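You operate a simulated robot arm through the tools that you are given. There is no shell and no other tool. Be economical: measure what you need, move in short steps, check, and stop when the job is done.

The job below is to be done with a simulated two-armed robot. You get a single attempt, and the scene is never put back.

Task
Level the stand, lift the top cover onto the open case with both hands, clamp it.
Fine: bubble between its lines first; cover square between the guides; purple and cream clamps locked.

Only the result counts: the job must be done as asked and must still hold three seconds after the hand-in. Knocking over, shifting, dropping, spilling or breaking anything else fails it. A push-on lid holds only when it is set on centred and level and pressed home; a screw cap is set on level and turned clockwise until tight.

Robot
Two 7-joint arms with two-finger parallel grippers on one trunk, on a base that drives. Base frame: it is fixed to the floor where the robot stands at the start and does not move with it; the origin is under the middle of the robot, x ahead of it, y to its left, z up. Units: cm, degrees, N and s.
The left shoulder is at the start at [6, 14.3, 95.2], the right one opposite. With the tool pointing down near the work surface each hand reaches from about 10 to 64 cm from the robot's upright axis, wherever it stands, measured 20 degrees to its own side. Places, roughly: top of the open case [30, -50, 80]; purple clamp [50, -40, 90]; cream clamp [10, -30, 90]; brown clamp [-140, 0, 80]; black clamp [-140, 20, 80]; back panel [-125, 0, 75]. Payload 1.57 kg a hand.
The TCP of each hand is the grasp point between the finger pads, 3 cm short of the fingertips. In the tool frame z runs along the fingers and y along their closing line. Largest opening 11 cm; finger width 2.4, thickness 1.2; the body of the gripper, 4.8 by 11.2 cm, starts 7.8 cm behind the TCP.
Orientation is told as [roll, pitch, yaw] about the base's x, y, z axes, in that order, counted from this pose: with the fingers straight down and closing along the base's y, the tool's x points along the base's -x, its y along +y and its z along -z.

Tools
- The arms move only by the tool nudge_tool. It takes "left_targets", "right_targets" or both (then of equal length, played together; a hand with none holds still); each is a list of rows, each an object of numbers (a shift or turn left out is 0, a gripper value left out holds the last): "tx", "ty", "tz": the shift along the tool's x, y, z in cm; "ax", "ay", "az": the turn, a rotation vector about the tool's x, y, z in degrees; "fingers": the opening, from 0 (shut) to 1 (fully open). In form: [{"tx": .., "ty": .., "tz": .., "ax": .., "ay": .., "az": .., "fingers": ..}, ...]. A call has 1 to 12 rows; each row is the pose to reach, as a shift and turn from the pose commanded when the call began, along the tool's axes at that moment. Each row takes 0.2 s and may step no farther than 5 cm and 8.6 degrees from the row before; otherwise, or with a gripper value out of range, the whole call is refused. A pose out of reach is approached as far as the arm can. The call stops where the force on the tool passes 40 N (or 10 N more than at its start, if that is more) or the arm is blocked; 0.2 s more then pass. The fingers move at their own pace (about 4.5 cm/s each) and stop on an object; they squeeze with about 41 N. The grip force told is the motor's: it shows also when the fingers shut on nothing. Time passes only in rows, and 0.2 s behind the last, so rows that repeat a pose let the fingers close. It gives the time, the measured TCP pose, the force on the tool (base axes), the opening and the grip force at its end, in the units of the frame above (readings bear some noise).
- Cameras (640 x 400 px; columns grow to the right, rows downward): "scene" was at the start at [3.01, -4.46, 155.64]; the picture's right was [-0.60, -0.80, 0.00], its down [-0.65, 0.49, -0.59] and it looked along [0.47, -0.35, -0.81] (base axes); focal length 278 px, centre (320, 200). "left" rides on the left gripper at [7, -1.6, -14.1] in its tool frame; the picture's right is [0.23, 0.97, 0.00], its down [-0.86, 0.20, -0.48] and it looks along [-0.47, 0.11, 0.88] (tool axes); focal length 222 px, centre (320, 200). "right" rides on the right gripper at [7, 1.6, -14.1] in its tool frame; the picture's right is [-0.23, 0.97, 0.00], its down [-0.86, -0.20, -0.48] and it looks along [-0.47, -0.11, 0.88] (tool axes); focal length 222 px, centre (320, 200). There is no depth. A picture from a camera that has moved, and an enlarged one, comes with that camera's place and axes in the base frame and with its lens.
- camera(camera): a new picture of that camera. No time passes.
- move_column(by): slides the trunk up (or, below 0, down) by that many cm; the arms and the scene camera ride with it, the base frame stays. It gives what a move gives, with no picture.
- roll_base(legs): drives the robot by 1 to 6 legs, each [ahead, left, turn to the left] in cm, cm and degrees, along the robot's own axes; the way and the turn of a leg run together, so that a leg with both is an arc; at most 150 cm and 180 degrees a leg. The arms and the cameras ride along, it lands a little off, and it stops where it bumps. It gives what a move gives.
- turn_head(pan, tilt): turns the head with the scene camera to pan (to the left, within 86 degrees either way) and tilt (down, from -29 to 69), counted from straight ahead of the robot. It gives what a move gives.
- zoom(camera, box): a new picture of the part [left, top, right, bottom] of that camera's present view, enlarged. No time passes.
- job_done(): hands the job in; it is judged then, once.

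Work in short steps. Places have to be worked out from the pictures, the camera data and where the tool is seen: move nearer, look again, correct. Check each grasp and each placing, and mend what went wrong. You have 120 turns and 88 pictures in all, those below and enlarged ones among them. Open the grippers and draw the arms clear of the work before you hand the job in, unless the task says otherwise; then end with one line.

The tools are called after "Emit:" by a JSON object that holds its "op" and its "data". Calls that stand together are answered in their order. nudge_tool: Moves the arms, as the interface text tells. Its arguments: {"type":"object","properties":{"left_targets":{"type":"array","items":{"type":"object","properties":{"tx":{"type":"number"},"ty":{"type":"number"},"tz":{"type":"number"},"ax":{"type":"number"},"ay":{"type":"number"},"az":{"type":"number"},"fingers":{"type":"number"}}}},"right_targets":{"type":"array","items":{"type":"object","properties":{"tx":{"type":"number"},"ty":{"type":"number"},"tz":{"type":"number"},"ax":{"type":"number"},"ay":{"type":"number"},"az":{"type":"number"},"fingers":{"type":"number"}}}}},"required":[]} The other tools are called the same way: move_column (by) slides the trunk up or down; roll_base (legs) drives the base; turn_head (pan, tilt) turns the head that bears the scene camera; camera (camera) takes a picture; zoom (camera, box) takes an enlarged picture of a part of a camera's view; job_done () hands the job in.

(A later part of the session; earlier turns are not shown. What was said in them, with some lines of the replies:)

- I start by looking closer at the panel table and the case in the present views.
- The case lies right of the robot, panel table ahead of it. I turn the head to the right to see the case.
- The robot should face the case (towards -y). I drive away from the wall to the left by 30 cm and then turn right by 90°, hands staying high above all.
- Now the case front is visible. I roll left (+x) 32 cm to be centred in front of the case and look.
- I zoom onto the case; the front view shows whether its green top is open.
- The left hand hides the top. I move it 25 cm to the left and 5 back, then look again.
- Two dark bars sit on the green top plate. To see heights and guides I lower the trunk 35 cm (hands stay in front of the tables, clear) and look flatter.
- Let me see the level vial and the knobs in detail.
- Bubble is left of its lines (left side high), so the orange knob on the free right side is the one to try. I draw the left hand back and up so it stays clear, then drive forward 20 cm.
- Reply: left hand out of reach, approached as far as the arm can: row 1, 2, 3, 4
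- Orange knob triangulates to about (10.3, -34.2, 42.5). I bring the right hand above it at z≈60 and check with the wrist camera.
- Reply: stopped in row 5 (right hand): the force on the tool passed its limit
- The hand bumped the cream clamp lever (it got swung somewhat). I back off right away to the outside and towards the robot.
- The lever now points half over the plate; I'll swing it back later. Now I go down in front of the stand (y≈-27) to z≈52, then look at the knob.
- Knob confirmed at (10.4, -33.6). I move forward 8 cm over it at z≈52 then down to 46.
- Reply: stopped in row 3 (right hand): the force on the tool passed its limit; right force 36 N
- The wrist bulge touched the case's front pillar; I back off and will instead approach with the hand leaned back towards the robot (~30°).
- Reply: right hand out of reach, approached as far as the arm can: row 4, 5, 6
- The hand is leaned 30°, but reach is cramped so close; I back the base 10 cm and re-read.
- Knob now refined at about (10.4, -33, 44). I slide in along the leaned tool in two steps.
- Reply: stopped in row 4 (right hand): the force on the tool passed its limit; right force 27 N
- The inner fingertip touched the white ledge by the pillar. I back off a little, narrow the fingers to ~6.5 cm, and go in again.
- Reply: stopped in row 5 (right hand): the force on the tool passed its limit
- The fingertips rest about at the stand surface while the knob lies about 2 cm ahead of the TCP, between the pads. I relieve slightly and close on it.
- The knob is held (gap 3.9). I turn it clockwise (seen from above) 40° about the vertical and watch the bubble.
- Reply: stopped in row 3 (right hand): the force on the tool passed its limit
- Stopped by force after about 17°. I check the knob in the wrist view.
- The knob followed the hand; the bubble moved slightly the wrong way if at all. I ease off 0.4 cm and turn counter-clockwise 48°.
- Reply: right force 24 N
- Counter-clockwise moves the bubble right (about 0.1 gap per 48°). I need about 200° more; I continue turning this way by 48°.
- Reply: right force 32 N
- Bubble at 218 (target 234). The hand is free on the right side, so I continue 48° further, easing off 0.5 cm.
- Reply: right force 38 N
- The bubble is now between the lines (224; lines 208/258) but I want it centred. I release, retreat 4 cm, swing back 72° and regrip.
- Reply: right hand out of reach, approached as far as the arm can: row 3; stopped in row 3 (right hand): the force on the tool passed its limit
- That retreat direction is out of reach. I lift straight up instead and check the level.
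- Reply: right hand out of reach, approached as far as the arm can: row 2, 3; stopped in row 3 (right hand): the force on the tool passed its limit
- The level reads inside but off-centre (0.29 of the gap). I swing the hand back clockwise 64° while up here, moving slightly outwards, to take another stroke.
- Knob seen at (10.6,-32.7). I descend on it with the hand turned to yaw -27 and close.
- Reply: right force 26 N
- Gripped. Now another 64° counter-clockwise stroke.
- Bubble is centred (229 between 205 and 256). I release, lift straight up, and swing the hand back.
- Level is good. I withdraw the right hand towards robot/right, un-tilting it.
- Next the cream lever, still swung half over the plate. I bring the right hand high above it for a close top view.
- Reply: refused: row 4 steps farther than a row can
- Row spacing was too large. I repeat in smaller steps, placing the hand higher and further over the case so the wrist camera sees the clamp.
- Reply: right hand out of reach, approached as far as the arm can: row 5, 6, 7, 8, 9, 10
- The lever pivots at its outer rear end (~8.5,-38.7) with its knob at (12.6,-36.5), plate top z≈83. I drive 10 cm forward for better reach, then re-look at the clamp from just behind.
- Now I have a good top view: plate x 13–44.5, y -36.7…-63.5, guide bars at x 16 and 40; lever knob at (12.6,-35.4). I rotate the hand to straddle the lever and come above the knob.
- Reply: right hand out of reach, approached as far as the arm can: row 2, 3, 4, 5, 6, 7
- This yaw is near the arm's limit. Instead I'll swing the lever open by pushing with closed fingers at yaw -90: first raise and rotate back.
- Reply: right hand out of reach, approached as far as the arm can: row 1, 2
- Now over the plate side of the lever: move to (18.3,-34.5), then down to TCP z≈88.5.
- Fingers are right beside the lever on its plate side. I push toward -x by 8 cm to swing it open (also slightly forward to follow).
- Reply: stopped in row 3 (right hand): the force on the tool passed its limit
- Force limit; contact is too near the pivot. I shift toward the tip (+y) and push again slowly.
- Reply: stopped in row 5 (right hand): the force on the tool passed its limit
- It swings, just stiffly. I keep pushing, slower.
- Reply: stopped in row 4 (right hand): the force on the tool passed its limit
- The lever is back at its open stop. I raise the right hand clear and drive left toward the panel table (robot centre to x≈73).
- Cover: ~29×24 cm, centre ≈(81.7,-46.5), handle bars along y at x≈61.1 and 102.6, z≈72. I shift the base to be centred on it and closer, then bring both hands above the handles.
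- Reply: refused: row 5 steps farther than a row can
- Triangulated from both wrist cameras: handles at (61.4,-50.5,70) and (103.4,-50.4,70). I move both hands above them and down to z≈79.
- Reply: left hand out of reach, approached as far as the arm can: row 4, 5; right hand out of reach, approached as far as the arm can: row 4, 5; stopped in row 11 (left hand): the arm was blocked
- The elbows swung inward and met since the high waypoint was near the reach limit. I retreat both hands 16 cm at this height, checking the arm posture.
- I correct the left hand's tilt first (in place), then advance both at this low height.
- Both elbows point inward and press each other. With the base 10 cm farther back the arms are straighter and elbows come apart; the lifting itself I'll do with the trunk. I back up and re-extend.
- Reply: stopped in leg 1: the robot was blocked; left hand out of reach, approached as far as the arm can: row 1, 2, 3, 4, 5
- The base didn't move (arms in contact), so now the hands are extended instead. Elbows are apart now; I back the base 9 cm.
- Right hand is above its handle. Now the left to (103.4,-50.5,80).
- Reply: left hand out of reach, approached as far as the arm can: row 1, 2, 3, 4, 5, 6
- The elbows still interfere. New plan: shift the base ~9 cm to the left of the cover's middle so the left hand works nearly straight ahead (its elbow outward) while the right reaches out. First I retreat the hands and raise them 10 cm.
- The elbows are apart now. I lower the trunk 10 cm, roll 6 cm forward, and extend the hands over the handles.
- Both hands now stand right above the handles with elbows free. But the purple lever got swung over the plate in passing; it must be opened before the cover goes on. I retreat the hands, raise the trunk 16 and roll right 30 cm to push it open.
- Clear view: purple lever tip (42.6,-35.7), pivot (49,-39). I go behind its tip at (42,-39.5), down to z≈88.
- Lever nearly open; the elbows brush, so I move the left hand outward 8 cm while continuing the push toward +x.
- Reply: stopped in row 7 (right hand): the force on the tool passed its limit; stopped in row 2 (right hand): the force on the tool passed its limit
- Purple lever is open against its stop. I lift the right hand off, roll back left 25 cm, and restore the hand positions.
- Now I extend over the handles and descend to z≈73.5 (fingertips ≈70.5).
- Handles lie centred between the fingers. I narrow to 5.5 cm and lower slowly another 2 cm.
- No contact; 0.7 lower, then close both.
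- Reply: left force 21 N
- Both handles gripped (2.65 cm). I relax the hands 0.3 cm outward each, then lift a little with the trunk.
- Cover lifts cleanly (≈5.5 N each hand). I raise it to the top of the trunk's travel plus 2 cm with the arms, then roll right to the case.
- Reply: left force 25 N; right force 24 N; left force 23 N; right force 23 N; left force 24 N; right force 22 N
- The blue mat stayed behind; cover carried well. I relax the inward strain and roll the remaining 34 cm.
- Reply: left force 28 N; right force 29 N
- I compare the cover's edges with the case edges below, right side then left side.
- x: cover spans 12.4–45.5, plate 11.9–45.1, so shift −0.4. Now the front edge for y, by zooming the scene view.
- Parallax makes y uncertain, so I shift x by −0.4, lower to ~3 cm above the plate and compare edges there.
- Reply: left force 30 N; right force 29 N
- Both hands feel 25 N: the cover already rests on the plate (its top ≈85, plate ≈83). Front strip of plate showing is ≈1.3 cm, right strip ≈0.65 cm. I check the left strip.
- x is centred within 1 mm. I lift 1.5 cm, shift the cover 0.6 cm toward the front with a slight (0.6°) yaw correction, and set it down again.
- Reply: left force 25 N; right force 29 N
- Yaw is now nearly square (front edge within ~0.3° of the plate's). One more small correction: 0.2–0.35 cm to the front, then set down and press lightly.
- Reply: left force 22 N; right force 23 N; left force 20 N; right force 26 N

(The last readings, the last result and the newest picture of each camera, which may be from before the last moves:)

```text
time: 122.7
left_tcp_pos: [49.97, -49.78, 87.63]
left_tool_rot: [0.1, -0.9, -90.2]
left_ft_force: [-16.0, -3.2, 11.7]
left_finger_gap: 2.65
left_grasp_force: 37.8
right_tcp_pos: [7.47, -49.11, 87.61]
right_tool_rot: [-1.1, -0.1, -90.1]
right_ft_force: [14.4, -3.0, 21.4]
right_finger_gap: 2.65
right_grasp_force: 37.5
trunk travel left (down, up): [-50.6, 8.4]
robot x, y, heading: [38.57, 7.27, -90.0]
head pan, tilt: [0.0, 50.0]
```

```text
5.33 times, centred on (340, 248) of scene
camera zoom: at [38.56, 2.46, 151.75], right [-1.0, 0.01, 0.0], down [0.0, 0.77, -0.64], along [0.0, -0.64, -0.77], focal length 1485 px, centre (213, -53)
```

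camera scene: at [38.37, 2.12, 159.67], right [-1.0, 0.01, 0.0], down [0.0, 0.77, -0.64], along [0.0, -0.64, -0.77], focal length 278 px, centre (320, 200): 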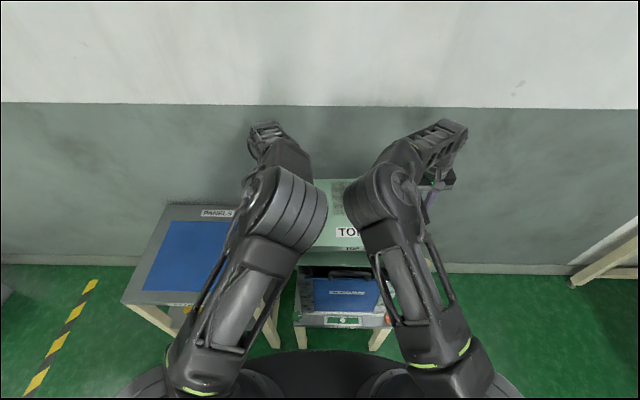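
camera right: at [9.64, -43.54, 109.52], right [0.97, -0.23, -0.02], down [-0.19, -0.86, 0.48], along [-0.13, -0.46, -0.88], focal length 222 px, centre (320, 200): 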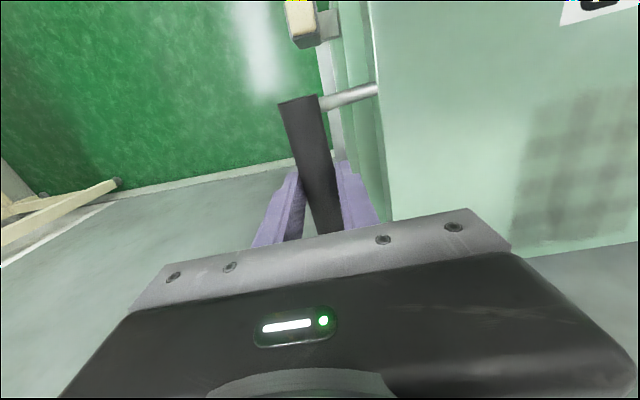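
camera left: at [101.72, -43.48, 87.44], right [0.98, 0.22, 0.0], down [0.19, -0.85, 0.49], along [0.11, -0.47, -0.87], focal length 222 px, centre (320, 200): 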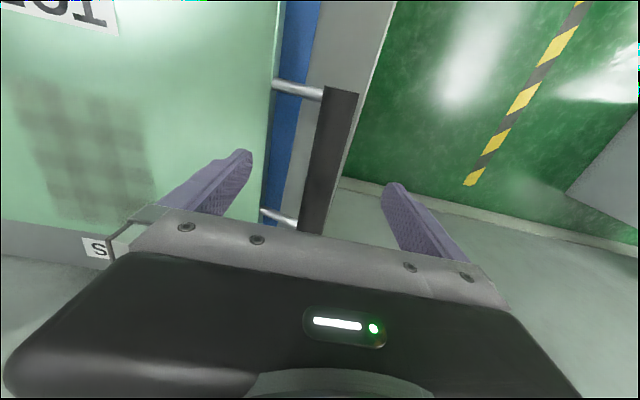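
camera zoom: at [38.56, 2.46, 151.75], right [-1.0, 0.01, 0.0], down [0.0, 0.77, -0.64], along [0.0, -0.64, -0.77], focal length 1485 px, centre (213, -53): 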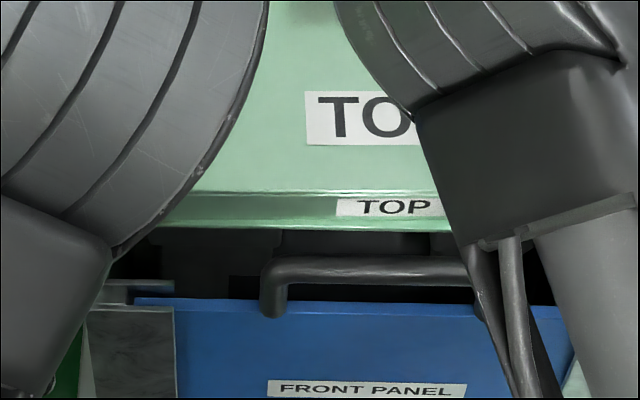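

Cover sits square with even margins. I open both hands gently (5.5 cm) and rise straight up with the trunk.

Emit:
{"op": "nudge_tool", "data": {"left_targets": [{"fingers": 0.5}, {"fingers": 0.5}, {"fingers": 0.5}, {"fingers": 0.5}], "right_targets": [{"fingers": 0.5}, {"fingers": 0.5}, {"fingers": 0.5}, {"fingers": 0.5}]}}

Emit:
{"op": "move_column", "data": {"by": 8.3}}

```text
time: 123.7
left_tcp_pos: [49.98, -49.58, 87.45]
left_tool_rot: [0.3, -0.5, -90.2]
left_ft_force: [0.6, 0.2, 0.0]
left_finger_gap: 5.47
left_grasp_force: 0.0
right_tcp_pos: [7.39, -49.1, 87.27]
right_tool_rot: [-1.1, 0.3, -90.2]
right_ft_force: [-0.2, -0.2, 0.7]
right_finger_gap: 5.5
right_grasp_force: 0.1
trunk travel left (down, up): [-50.6, 8.4]
robot x, y, heading: [38.45, 7.09, -90.4]
head pan, tilt: [0.0, 50.0]
```

```text
time: 124.9
left_tcp_pos: [49.91, -49.73, 95.75]
left_tool_rot: [0.3, -0.5, -90.0]
left_ft_force: [0.1, -0.4, 0.4]
left_finger_gap: 5.49
left_grasp_force: 0.1
right_tcp_pos: [7.34, -49.27, 95.49]
right_tool_rot: [-1.1, 0.4, -90.1]
right_ft_force: [0.3, -0.5, 0.3]
right_finger_gap: 5.51
right_grasp_force: 0.2
trunk travel left (down, up): [-58.9, 0.1]
robot x, y, heading: [38.43, 7.32, -90.1]
head pan, tilt: [0.0, 50.0]
```

Hands are free. Cream clamp: with closed right fingers I go to its outer side (4.5,-33) and down to z≈88.

Emit:
{"op": "nudge_tool", "data": {"right_targets": [{"tx": 4, "ty": -1, "fingers": 0}, {"tx": 8, "ty": -2}, {"tx": 12, "ty": -2.8}, {"tx": 16.2, "ty": -2.8}, {"tx": 16.2, "ty": -2.8, "tz": 3.5}, {"tx": 16.2, "ty": -2.8, "tz": 7.2}]}}

Emit:
{"op": "camera", "data": {"camera": "right"}}

```text
time: 126.3
left_tcp_pos: [49.59, -49.55, 95.55]
left_tool_rot: [0.6, -0.3, -90.5]
left_ft_force: [0.0, 0.6, -0.5]
left_finger_gap: 5.52
left_grasp_force: 0.0
right_tcp_pos: [4.49, -33.05, 88.36]
right_tool_rot: [-0.9, 0.3, -90.0]
right_ft_force: [-0.6, 0.2, 0.2]
right_finger_gap: 0.01
right_grasp_force: 21.6
trunk travel left (down, up): [-58.9, 0.1]
robot x, y, heading: [38.21, 7.11, -90.6]
head pan, tilt: [0.0, 50.0]
```

```text
4 pictures are left
camera right: at [6.41, -26.09, 102.64], right [0.97, -0.23, -0.02], down [-0.19, -0.86, 0.48], along [-0.12, -0.46, -0.88], focal length 222 px, centre (320, 200)
```

right: 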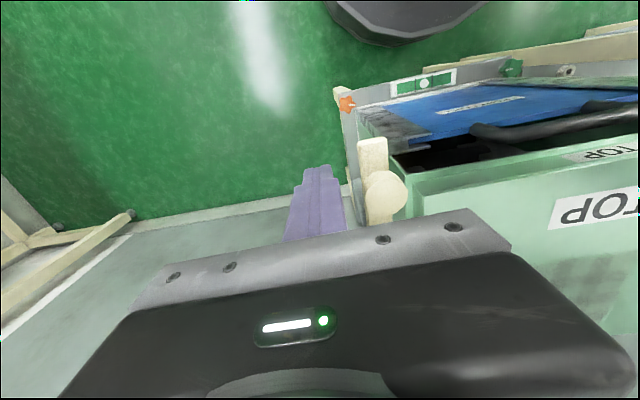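

Fingers are on the lever's outer side. I push it along its arc toward the cover, slowly.

Emit:
{"op": "nudge_tool", "data": {"right_targets": [{"ty": 1.2, "tx": 0.05}, {"ty": 2.1, "tx": 0.15}, {"ty": 2.5, "tx": 0.25}, {"ty": 2.9, "tx": 0.4}, {"ty": 3.3, "tx": 0.5}, {"ty": 3.7, "tx": 0.58}, {"ty": 4.13, "tx": 0.64}, {"ty": 4.55, "tx": 0.63}, {"ty": 4.97, "tx": 0.6}, {"ty": 5.4, "tx": 0.53}, {"ty": 5.8, "tx": 0.47}, {"ty": 6.2, "tx": 0.4}]}}

Emit:
{"op": "nudge_tool", "data": {"right_targets": [{"ty": 0.38, "tx": -0.17}, {"ty": 0.75, "tx": -0.36}, {"ty": 1.12, "tx": -0.55}, {"ty": 1.5, "tx": -0.74}, {"ty": 1.86, "tx": -0.92}, {"ty": 2.15, "tx": -1.2}, {"ty": 2.45, "tx": -1.5}, {"ty": 2.75, "tx": -1.82}, {"ty": 3.0, "tx": -2.12}, {"ty": 3.3, "tx": -2.43}, {"ty": 3.55, "tx": -2.75}, {"ty": 3.75, "tx": -3.1}]}}

```text
time: 128.9
left_tcp_pos: [50.05, -50.07, 96.67]
left_tool_rot: [-0.9, -1.5, -89.5]
left_ft_force: [0.5, -0.1, -0.4]
left_finger_gap: 5.49
left_grasp_force: 0.0
right_tcp_pos: [6.92, -30.26, 87.04]
right_tool_rot: [-1.2, 2.8, -96.9]
right_ft_force: [-0.4, 0.8, -0.5]
right_finger_gap: 0.0
right_grasp_force: 21.1
trunk travel left (down, up): [-58.9, 0.1]
robot x, y, heading: [38.46, 7.67, -90.2]
head pan, tilt: [0.0, 50.0]
```

```text
time: 129.4
left_tcp_pos: [50.42, -50.09, 96.69]
left_tool_rot: [-0.9, -1.2, -89.2]
left_ft_force: [0.0, 0.5, 0.5]
left_finger_gap: 5.5
left_grasp_force: 0.0
right_tcp_pos: [6.94, -30.43, 87.12]
right_tool_rot: [-1.2, 3.1, -97.6]
right_ft_force: [0.3, -0.7, 0.5]
right_finger_gap: 0.0
right_grasp_force: 21.9
trunk travel left (down, up): [-58.9, 0.1]
robot x, y, heading: [38.18, 7.09, -90.1]
head pan, tilt: [0.0, 50.0]
stopped in row 2 (right hand): the arm was blocked; the commanded pose is now the measured one
```

The elbows blocked each other again. I move the left hand outward 10 cm and bring the right hand back to the start point beside the lever with its orientation restored.

Emit:
{"op": "nudge_tool", "data": {"left_targets": [{"ty": 3.5}, {"ty": 7}, {"ty": 10.5}, {"ty": 10.5}, {"ty": 10.5}, {"ty": 10.5}], "right_targets": [{}, {}, {"ty": -1.5}, {"ty": -2.5, "tx": -1, "tz": -0.6}, {"ty": -2.3, "tx": -2, "tz": -1.2, "az": -4, "ay": -1.5}, {"ty": -2.1, "tx": -2.9, "tz": -1.2, "az": -7.6, "ay": -3}]}}

Emit:
{"op": "nudge_tool", "data": {"right_targets": [{}]}}

```text
time: 130.2
left_tcp_pos: [58.28, -50.59, 101.72]
left_tool_rot: [-7.6, -6.5, -87.4]
left_ft_force: [0.8, -0.1, 0.3]
left_finger_gap: 5.51
left_grasp_force: 0.1
left hand out of reach, approached as far as the arm can: row 3
right_tcp_pos: [5.37, -29.42, 86.52]
right_tool_rot: [-2.4, 4.2, -98.6]
right_ft_force: [-0.5, 0.3, -0.3]
right_finger_gap: 0.01
right_grasp_force: 21.6
trunk travel left (down, up): [-58.9, 0.1]
robot x, y, heading: [38.35, 7.0, -90.3]
head pan, tilt: [0.0, 50.0]
stopped in row 3 (left hand): the arm was blocked; the commanded pose is now the measured one
```

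```text
time: 130.6
left_tcp_pos: [58.31, -50.64, 101.71]
left_tool_rot: [-7.4, -6.5, -87.5]
left_ft_force: [-0.2, 0.7, 0.0]
left_finger_gap: 5.5
left_grasp_force: 0.0
right_tcp_pos: [5.29, -29.56, 86.59]
right_tool_rot: [-2.4, 4.0, -98.6]
right_ft_force: [1.1, 0.7, 0.7]
right_finger_gap: 0.0
right_grasp_force: 21.6
trunk travel left (down, up): [-58.9, 0.1]
robot x, y, heading: [38.47, 7.1, -90.4]
head pan, tilt: [0.0, 50.0]
```

Moving it outward brings its elbow in. I retract the left hand toward the robot and inward instead (its elbow then swings outward).

Emit:
{"op": "nudge_tool", "data": {"left_targets": [{"tx": 3, "ty": -1}, {"tx": 6, "ty": -3}, {"tx": 9, "ty": -5}, {"tx": 12, "ty": -7}, {"tx": 15, "ty": -9}, {"tx": 18, "ty": -11}, {"tx": 21, "ty": -12}, {"tx": 24, "ty": -12}]}}

Emit:
{"op": "nudge_tool", "data": {"right_targets": [{"ty": -1}, {"ty": -1.5, "tz": -1, "az": -4, "ay": -2}, {"ty": -1.3, "tz": -1.8, "tx": -1.5, "az": -8.5, "ay": -4}, {"ty": -1.3, "tz": -1.8, "tx": -3.5, "az": -8.5, "ay": -4, "ax": 1.5}]}}

```text
time: 132.3
left_tcp_pos: [45.17, -27.04, 100.7]
left_tool_rot: [-7.5, -6.3, -87.4]
left_ft_force: [-0.1, 0.8, -0.6]
left_finger_gap: 5.52
left_grasp_force: 0.0
right_tcp_pos: [5.24, -29.48, 86.61]
right_tool_rot: [-2.5, 3.9, -98.6]
right_ft_force: [0.4, -0.2, -0.2]
right_finger_gap: 0.01
right_grasp_force: 21.7
trunk travel left (down, up): [-58.9, 0.1]
robot x, y, heading: [38.32, 6.62, -90.3]
head pan, tilt: [0.0, 50.0]
```

```text
time: 133.3
left_tcp_pos: [45.12, -27.09, 100.69]
left_tool_rot: [-7.5, -6.4, -87.4]
left_ft_force: [0.9, -0.7, 0.0]
left_finger_gap: 5.48
left_grasp_force: 0.2
right_tcp_pos: [3.54, -33.08, 88.25]
right_tool_rot: [-3.5, 0.5, -89.8]
right_ft_force: [-0.2, -0.3, 0.0]
right_finger_gap: 0.02
right_grasp_force: 21.5
trunk travel left (down, up): [-58.9, 0.1]
robot x, y, heading: [38.78, 7.1, -89.9]
head pan, tilt: [0.0, 50.0]
```

Right hand is back beside the lever at (3.5,-33.1,88.3), arms free. I repeat the arc push.

Emit:
{"op": "nudge_tool", "data": {"right_targets": [{"ty": 1.5, "tx": 0.05, "ax": -3.5}, {"ty": 2.9, "tx": 0.15, "ax": -3.5}, {"ty": 3.4, "tx": 0.25, "ax": -3.5}, {"ty": 3.8, "tx": 0.4, "ax": -3.5}, {"ty": 4.2, "tx": 0.5, "ax": -3.5}, {"ty": 4.6, "tx": 0.58, "ax": -3.5}, {"ty": 5.08, "tx": 0.64, "ax": -3.5}, {"ty": 5.5, "tx": 0.63, "ax": -3.5}, {"ty": 5.9, "tx": 0.6, "ax": -3.5}, {"ty": 6.35, "tx": 0.53, "ax": -3.5}, {"ty": 6.75, "tx": 0.47, "ax": -3.5}, {"ty": 7.15, "tx": 0.4, "ax": -3.5}]}}

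Emit:
{"op": "nudge_tool", "data": {"right_targets": [{"ty": 0.38, "tx": -0.17}, {"ty": 0.75, "tx": -0.36}, {"ty": 1.12, "tx": -0.55}, {"ty": 1.5, "tx": -0.74}, {"ty": 1.86, "tx": -0.92}, {"ty": 2.15, "tx": -1.2}, {"ty": 2.45, "tx": -1.5}, {"ty": 2.75, "tx": -1.82}, {"ty": 3.0, "tx": -2.12}, {"ty": 3.3, "tx": -2.43}, {"ty": 3.55, "tx": -2.75}, {"ty": 3.75, "tx": -3.1}]}}

```text
time: 135.9
left_tcp_pos: [45.21, -27.11, 100.74]
left_tool_rot: [-7.5, -6.5, -87.4]
left_ft_force: [0.0, 0.8, -0.2]
left_finger_gap: 5.49
left_grasp_force: 0.0
right_tcp_pos: [10.74, -32.53, 87.82]
right_tool_rot: [-0.1, 0.5, -89.9]
right_ft_force: [-0.4, 0.0, 0.3]
right_finger_gap: 0.01
right_grasp_force: 21.5
trunk travel left (down, up): [-58.9, 0.1]
robot x, y, heading: [38.1, 7.05, -90.0]
head pan, tilt: [0.0, 50.0]
```

```text
time: 138.6
left_tcp_pos: [45.29, -27.04, 100.75]
left_tool_rot: [-7.5, -6.4, -87.4]
left_ft_force: [0.6, 0.8, 0.7]
left_finger_gap: 5.51
left_grasp_force: 0.0
right_tcp_pos: [14.41, -35.62, 87.7]
right_tool_rot: [0.0, 0.6, -89.9]
right_ft_force: [0.3, 0.3, 0.6]
right_finger_gap: 0.0
right_grasp_force: 21.5
trunk travel left (down, up): [-58.9, 0.1]
robot x, y, heading: [38.43, 6.97, -89.8]
head pan, tilt: [0.0, 50.0]
```

Lever should be at about 80°. I raise 0.8 cm (to stay above the cover) and push on toward −y until the stop.

Emit:
{"op": "nudge_tool", "data": {"right_targets": [{"tz": -0.7}, {"tz": -0.7, "tx": -0.3}, {"tz": -0.7, "tx": -0.6, "ty": 0.1}, {"tz": -0.7, "tx": -0.9, "ty": 0.1}, {"tz": -0.7, "tx": -1.2, "ty": 0.1}, {"tz": -0.7, "tx": -1.5, "ty": 0.1}, {"tz": -0.7, "tx": -1.8, "ty": 0.1}, {"tz": -0.7, "tx": -2.1, "ty": 0.1}, {"tz": -0.7, "tx": -2.4, "ty": 0.1}, {"tz": -0.7, "tx": -2.7, "ty": 0.1}]}}

Emit:
{"op": "camera", "data": {"camera": "right"}}

```text
time: 140.0
left_tcp_pos: [45.39, -26.97, 100.88]
left_tool_rot: [-7.5, -6.5, -87.5]
left_ft_force: [-0.3, -0.8, 0.5]
left_finger_gap: 5.53
left_grasp_force: 0.1
right_tcp_pos: [14.34, -36.11, 88.39]
right_tool_rot: [0.2, 1.4, -90.2]
right_ft_force: [-0.2, 16.4, 5.2]
right_finger_gap: 0.0
right_grasp_force: 21.4
trunk travel left (down, up): [-58.9, 0.1]
robot x, y, heading: [38.29, 6.7, -90.4]
head pan, tilt: [0.0, 50.0]
stopped in row 7 (right hand): the force on the tool passed its limit (the readings are from after the stop); the commanded pose is now the measured one
```

```text
3 pictures are left
camera right: at [16.06, -29.49, 102.65], right [0.97, -0.23, 0.0], down [-0.2, -0.87, 0.46], along [-0.11, -0.44, -0.89], focal length 222 px, centre (320, 200)
```

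right: 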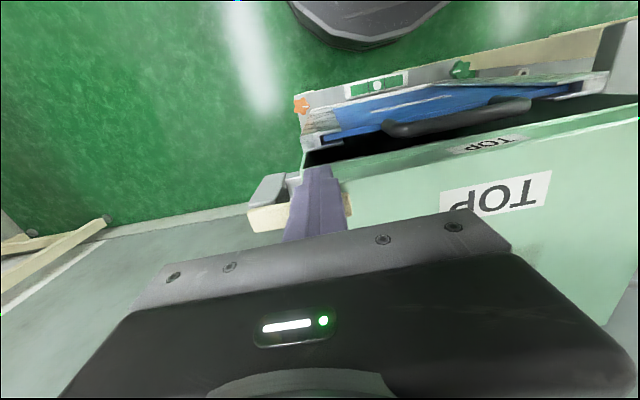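

The cream lever now lies over the cover at its stop (locked, 90°). I withdraw the right hand up and back, and straighten the left hand.

Emit:
{"op": "nudge_tool", "data": {"right_targets": [{"tx": 2}, {"tx": 4, "tz": -2}, {"tx": 7, "tz": -5}, {"tx": 10, "tz": -8}, {"tx": 13, "tz": -10}, {"tx": 16, "tz": -11}, {"tx": 18, "tz": -11}], "left_targets": [{}, {}, {"ax": -3.5, "ay": 3}, {"ax": -7, "ay": 6, "az": 2.6}, {"ax": -7.5, "ay": 6.4, "az": 2.6}, {"ax": -7.5, "ay": 6.4, "az": 2.6}, {"ax": -7.5, "ay": 6.4, "az": 2.6}]}}

Emit:
{"op": "nudge_tool", "data": {"left_targets": [{"ty": 3, "fingers": 0}, {"ty": 6}, {"ty": 8.5, "tx": -2}, {"ty": 8.5, "tx": -6}]}}

```text
time: 141.1
left_tcp_pos: [47.31, -26.8, 100.61]
left_tool_rot: [-1.1, 0.5, -86.6]
left_ft_force: [0.0, 0.3, 0.8]
left_finger_gap: 5.5
left_grasp_force: 0.1
right_tcp_pos: [10.45, -22.81, 96.16]
right_tool_rot: [1.9, 4.2, -100.4]
right_ft_force: [-0.2, 0.3, -0.1]
right_finger_gap: 0.0
right_grasp_force: 20.7
trunk travel left (down, up): [-58.9, 0.1]
robot x, y, heading: [38.64, 7.18, -90.3]
head pan, tilt: [0.0, 50.0]
stopped in row 5 (right hand): the arm was blocked; the commanded pose is now the measured one
```

```text
time: 142.1
left_tcp_pos: [56.05, -32.29, 100.54]
left_tool_rot: [-0.8, 0.6, -86.7]
left_ft_force: [0.3, 0.1, -0.3]
left_finger_gap: 0.01
left_grasp_force: 18.3
right_tcp_pos: [10.32, -23.02, 96.18]
right_tool_rot: [1.9, 4.3, -100.4]
right_ft_force: [-0.5, 0.1, 0.4]
right_finger_gap: 0.0
right_grasp_force: 21.8
trunk travel left (down, up): [-58.9, 0.1]
robot x, y, heading: [38.22, 6.94, -90.2]
head pan, tilt: [0.0, 50.0]
```

To keep the elbows apart I roll the base 12 cm left, so the left hand works nearly straight ahead, then go to the purple lever's outer side (53,-33).

Emit:
{"op": "roll_base", "data": {"legs": [[0, 12, 0]]}}

Emit:
{"op": "nudge_tool", "data": {"left_targets": [{"ty": -3, "az": 1.5}, {"ty": -6, "az": 3.3}, {"ty": -9, "az": 3.3}, {"ty": -12, "az": 3.3}, {"ty": -14, "az": 3.3}]}}

```text
time: 143.4
left_tcp_pos: [68.21, -32.49, 100.34]
left_tool_rot: [-1.0, 0.5, -87.0]
left_ft_force: [0.4, -0.2, 0.1]
left_finger_gap: 0.0
left_grasp_force: 21.6
right_tcp_pos: [22.47, -22.9, 96.37]
right_tool_rot: [1.7, 4.2, -100.5]
right_ft_force: [0.0, 0.2, 0.4]
right_finger_gap: 0.0
right_grasp_force: 21.3
trunk travel left (down, up): [-58.9, 0.1]
robot x, y, heading: [50.15, 7.31, -90.5]
head pan, tilt: [0.0, 50.0]
```

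```text
time: 144.6
left_tcp_pos: [55.28, -34.01, 101.31]
left_tool_rot: [-2.3, 0.1, -87.8]
left_ft_force: [0.0, -0.1, 0.6]
left_finger_gap: 0.0
left_grasp_force: 21.7
right_tcp_pos: [22.25, -22.64, 96.14]
right_tool_rot: [2.2, 4.4, -101.5]
right_ft_force: [0.3, -0.5, 0.4]
right_finger_gap: 0.01
right_grasp_force: 21.4
trunk travel left (down, up): [-58.9, 0.1]
robot x, y, heading: [50.13, 7.08, -90.8]
head pan, tilt: [0.0, 50.0]
```

The right elbow still leans over; I stretch the right hand out to the far right to take its elbow away, then re-aim the left.

Emit:
{"op": "nudge_tool", "data": {"right_targets": [{"ty": -4}, {"ty": -8}, {"ty": -12}, {"ty": -16}, {"ty": -20}, {"ty": -20}, {"ty": -20}], "left_targets": [{}, {}, {}, {}, {}, {}, {"tz": 0.5}]}}

Emit:
{"op": "nudge_tool", "data": {"left_targets": [{"ax": -2, "az": 2}, {"ax": -2, "az": 2}]}}

```text
time: 146.2
left_tcp_pos: [53.97, -33.29, 100.16]
left_tool_rot: [-0.9, 0.5, -90.3]
left_ft_force: [-0.4, -0.1, -0.3]
left_finger_gap: 0.01
left_grasp_force: 20.9
right_tcp_pos: [2.82, -19.02, 95.23]
right_tool_rot: [1.8, 4.3, -100.6]
right_ft_force: [0.3, -0.5, -0.1]
right_finger_gap: 0.02
right_grasp_force: 21.3
trunk travel left (down, up): [-58.9, 0.1]
robot x, y, heading: [50.55, 7.15, -90.5]
head pan, tilt: [0.0, 50.0]
```

```text
time: 146.8
left_tcp_pos: [54.16, -33.21, 100.18]
left_tool_rot: [1.0, 0.4, -92.3]
left_ft_force: [-0.2, -0.1, -0.8]
left_finger_gap: 0.0
left_grasp_force: 21.2
right_tcp_pos: [2.73, -19.07, 95.19]
right_tool_rot: [1.7, 4.4, -100.5]
right_ft_force: [-0.4, -0.7, -0.2]
right_finger_gap: 0.01
right_grasp_force: 21.3
trunk travel left (down, up): [-58.9, 0.1]
robot x, y, heading: [50.32, 7.1, -90.2]
head pan, tilt: [0.0, 50.0]
```

Arms are clear. Left hand descends to z≈88 beside the purple lever and straightens.

Emit:
{"op": "nudge_tool", "data": {"left_targets": [{"tz": 4, "az": -1}, {"tz": 8, "az": -2}, {"tz": 11.9, "az": -2}, {"tz": 11.9, "az": -2, "ty": -1}, {"tz": 11.9, "az": -2, "ty": -2}]}}

Emit:
{"op": "camera", "data": {"camera": "left"}}

```text
time: 148.0
left_tcp_pos: [52.38, -33.22, 88.2]
left_tool_rot: [1.1, 0.4, -90.2]
left_ft_force: [-0.6, -1.1, -0.2]
left_finger_gap: 0.0
left_grasp_force: 21.3
right_tcp_pos: [2.81, -19.15, 95.24]
right_tool_rot: [1.9, 4.3, -100.6]
right_ft_force: [-0.9, 0.2, 0.6]
right_finger_gap: 0.0
right_grasp_force: 21.4
trunk travel left (down, up): [-58.9, 0.1]
robot x, y, heading: [50.43, 6.72, -90.5]
head pan, tilt: [0.0, 50.0]
```

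```text
2 pictures are left
camera left: at [50.33, -26.31, 102.19], right [0.97, 0.22, 0.02], down [0.19, -0.86, 0.48], along [0.12, -0.46, -0.88], focal length 222 px, centre (320, 200)
```

left: 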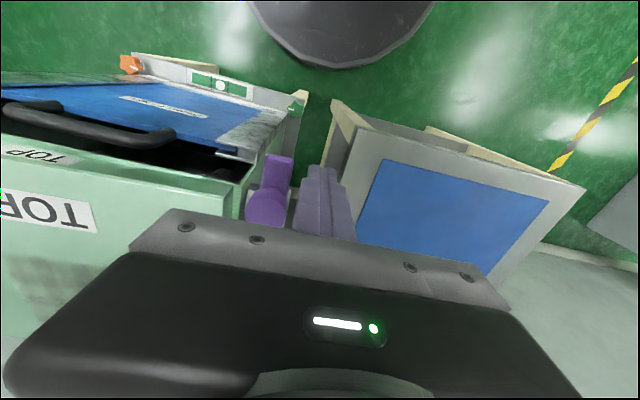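

Fingers are on the purple lever's outer side. I push it along its mirrored arc over the cover.

Emit:
{"op": "nudge_tool", "data": {"left_targets": [{"ty": -0.9, "tx": 0.05}, {"ty": -1.6, "tx": 0.15}, {"ty": -2.0, "tx": 0.3}, {"ty": -2.4, "tx": 0.42}, {"ty": -2.8, "tx": 0.55}, {"ty": -3.2, "tx": 0.65}, {"ty": -3.6, "tx": 0.72}, {"ty": -4.0, "tx": 0.72}, {"ty": -4.4, "tx": 0.68}, {"ty": -4.85, "tx": 0.62}, {"ty": -5.3, "tx": 0.55}, {"ty": -5.75, "tx": 0.45}]}}

Emit:
{"op": "nudge_tool", "data": {"left_targets": [{"ty": -0.38, "tx": -0.17}, {"ty": -0.75, "tx": -0.36}, {"ty": -1.12, "tx": -0.55}, {"ty": -1.5, "tx": -0.74}, {"ty": -1.86, "tx": -0.92}, {"ty": -2.15, "tx": -1.2}, {"ty": -2.45, "tx": -1.5}, {"ty": -2.75, "tx": -1.82}, {"ty": -3.0, "tx": -2.12}, {"ty": -3.3, "tx": -2.43}, {"ty": -3.55, "tx": -2.75}, {"ty": -3.75, "tx": -3.0}]}}

```text
time: 150.6
left_tcp_pos: [46.66, -32.47, 88.16]
left_tool_rot: [1.0, 0.4, -90.2]
left_ft_force: [0.1, -0.9, 0.2]
left_finger_gap: 0.0
left_grasp_force: 21.2
right_tcp_pos: [2.79, -19.07, 95.27]
right_tool_rot: [1.7, 4.3, -100.5]
right_ft_force: [-0.2, 0.3, -0.2]
right_finger_gap: 0.0
right_grasp_force: 21.8
trunk travel left (down, up): [-58.9, 0.1]
robot x, y, heading: [50.37, 6.93, -90.2]
head pan, tilt: [0.0, 50.0]
```

```text
time: 153.2
left_tcp_pos: [42.71, -35.47, 87.96]
left_tool_rot: [1.0, 0.4, -90.2]
left_ft_force: [0.1, -0.2, 0.0]
left_finger_gap: 0.03
left_grasp_force: 21.6
right_tcp_pos: [2.9, -19.11, 95.33]
right_tool_rot: [1.8, 4.3, -100.5]
right_ft_force: [0.4, 0.5, -0.2]
right_finger_gap: 0.0
right_grasp_force: 20.9
trunk travel left (down, up): [-58.9, 0.1]
robot x, y, heading: [50.31, 6.89, -90.1]
head pan, tilt: [0.0, 50.0]
```

Final push toward −y to the stop (fingers 0.5 cm higher).

Emit:
{"op": "nudge_tool", "data": {"left_targets": [{"tz": -0.5}, {"tz": -0.5, "tx": -0.3}, {"tz": -0.5, "tx": -0.6}, {"tz": -0.5, "tx": -0.9}, {"tz": -0.5, "tx": -1.2}, {"tz": -0.5, "tx": -1.5}, {"tz": -0.5, "tx": -1.8}, {"tz": -0.5, "tx": -2.1}, {"tz": -0.5, "tx": -2.4}]}}

```text
time: 155.2
left_tcp_pos: [42.67, -36.84, 88.36]
left_tool_rot: [1.1, 1.7, -90.2]
left_ft_force: [2.7, 19.3, 8.4]
left_finger_gap: 0.0
left_grasp_force: 21.5
right_tcp_pos: [2.9, -18.92, 95.48]
right_tool_rot: [1.9, 4.3, -100.5]
right_ft_force: [0.2, 0.7, -0.2]
right_finger_gap: 0.01
right_grasp_force: 21.6
trunk travel left (down, up): [-58.9, 0.1]
robot x, y, heading: [50.64, 7.16, -90.3]
head pan, tilt: [0.0, 50.0]
stopped in row 9 (left hand): the force on the tool passed its limit (the readings are from after the stop); the commanded pose is now the measured one
```

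Purple stopped firmly at its end. I withdraw the left hand back and up, then roll the base back.

Emit:
{"op": "nudge_tool", "data": {"left_targets": [{"tx": 2}, {"tx": 4, "tz": -2}, {"tx": 7, "tz": -5}, {"tx": 10, "tz": -8}]}}

Emit:
{"op": "roll_base", "data": {"legs": [[-28, 0, 0]]}}

Emit:
{"op": "turn_head", "data": {"pan": -15, "tilt": 42}}

Emit:
{"op": "nudge_tool", "data": {"left_targets": [{"ty": 4, "fingers": 1}, {"ty": 8}, {"ty": 12}, {"ty": 15}], "right_targets": [{"fingers": 1}, {}, {}, {}]}}

Emit:
{"op": "camera", "data": {"camera": "scene"}}

```text
time: 156.2
left_tcp_pos: [42.5, -27.22, 96.77]
left_tool_rot: [1.1, 1.2, -90.4]
left_ft_force: [-0.1, 0.1, -0.8]
left_finger_gap: 0.01
left_grasp_force: 20.9
right_tcp_pos: [2.87, -18.93, 95.35]
right_tool_rot: [1.8, 4.1, -100.5]
right_ft_force: [-0.5, 0.9, -0.6]
right_finger_gap: 0.01
right_grasp_force: 21.2
trunk travel left (down, up): [-58.9, 0.1]
robot x, y, heading: [50.4, 7.13, -90.7]
head pan, tilt: [0.0, 50.0]
```

```text
time: 158.1
left_tcp_pos: [42.73, 0.65, 96.75]
left_tool_rot: [1.1, 1.2, -90.4]
left_ft_force: [-0.1, 0.3, -0.1]
left_finger_gap: 0.0
left_grasp_force: 20.9
right_tcp_pos: [2.97, 9.08, 95.2]
right_tool_rot: [1.8, 4.2, -100.7]
right_ft_force: [-0.2, 0.0, -0.5]
right_finger_gap: 0.0
right_grasp_force: 21.1
trunk travel left (down, up): [-58.9, 0.1]
robot x, y, heading: [50.52, 34.79, -90.7]
head pan, tilt: [0.0, 50.0]
```

```text
time: 158.9
left_tcp_pos: [42.66, 0.42, 96.66]
left_tool_rot: [1.1, 1.2, -90.4]
left_ft_force: [0.6, 0.8, -1.0]
left_finger_gap: 0.0
left_grasp_force: 21.3
right_tcp_pos: [3.03, 9.0, 95.26]
right_tool_rot: [1.7, 4.3, -100.6]
right_ft_force: [0.2, 0.1, 0.1]
right_finger_gap: 0.02
right_grasp_force: 21.2
trunk travel left (down, up): [-58.9, 0.1]
robot x, y, heading: [51.02, 34.83, -90.6]
head pan, tilt: [-15.0, 42.0]
```

```text
time: 159.9
left_tcp_pos: [57.65, 0.52, 96.89]
left_tool_rot: [1.1, 1.2, -90.5]
left_ft_force: [0.6, -0.6, 0.2]
left_finger_gap: 8.6
left_grasp_force: 0.0
right_tcp_pos: [3.11, 8.97, 95.27]
right_tool_rot: [1.8, 4.3, -100.6]
right_ft_force: [0.6, 0.1, 0.3]
right_finger_gap: 8.58
right_grasp_force: 0.1
trunk travel left (down, up): [-58.9, 0.1]
robot x, y, heading: [50.71, 34.7, -90.7]
head pan, tilt: [-15.0, 42.0]
```

```text
1 pictures are left
camera scene: at [48.71, 29.79, 161.1], right [-0.96, 0.27, 0.0], down [0.18, 0.64, -0.74], along [-0.2, -0.72, -0.67], focal length 278 px, centre (320, 200)
```

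scene: 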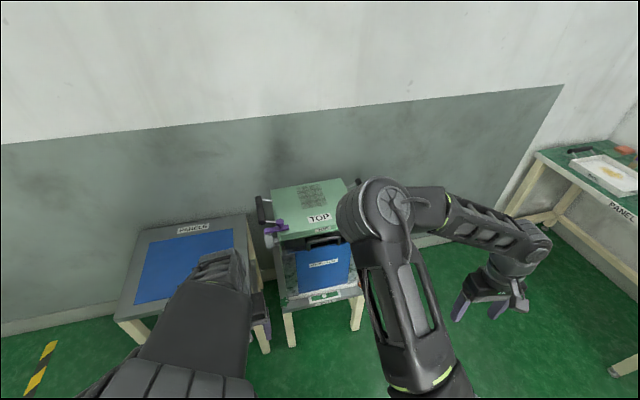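

The right elbow hides the cream side. I roll back and to the right a bit and use the last picture as a zoom on the case.

Emit:
{"op": "roll_base", "data": {"legs": [[-12, -9, 0]]}}

Emit:
{"op": "zoom", "data": {"camera": "scene", "box": [225, 165, 365, 305]}}

```text
time: 161.3
left_tcp_pos: [48.64, 13.04, 96.89]
left_tool_rot: [1.1, 1.1, -90.4]
left_ft_force: [-0.8, 1.2, -0.3]
left_finger_gap: 11.01
left_grasp_force: 0.2
right_tcp_pos: [-5.93, 21.46, 95.45]
right_tool_rot: [1.9, 4.2, -100.7]
right_ft_force: [-0.3, 0.8, 0.6]
right_finger_gap: 11.0
right_grasp_force: 0.0
trunk travel left (down, up): [-58.9, 0.1]
robot x, y, heading: [41.8, 47.52, -90.7]
head pan, tilt: [-15.0, 42.0]
```

```text
2.86 times, centred on (295, 235) of scene
camera zoom: at [39.71, 42.37, 161.1], right [-0.96, 0.27, 0.0], down [0.18, 0.64, -0.74], along [-0.2, -0.72, -0.67], focal length 796 px, centre (391, 100)
```

zoom: 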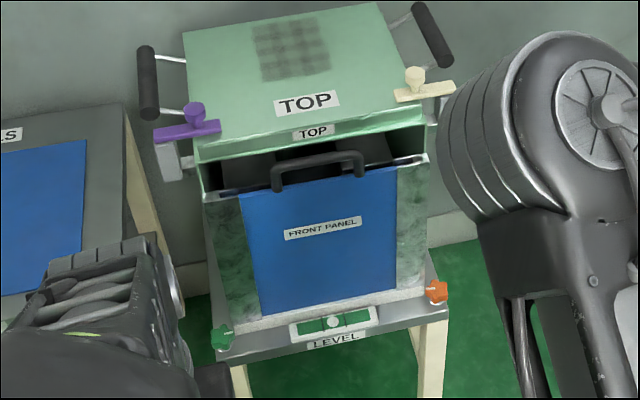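

The picture shows the cover square on the case, both levers turned over it, the bubble between its lines, and both hands clear with grippers open. I hand in.

Emit:
{"op": "job_done", "data": {}}

```text
The job is handed in.
```

I levelled the stand, set the top cover on the case with both hands, and turned the purple and cream clamps over it to their stops; the last picture shows the bubble centred and the cover square. On the way the right hand bumped the cream lever and then the case's front pillar, and the purple lever also got swung out of place. I reset both levers before placing the cover.
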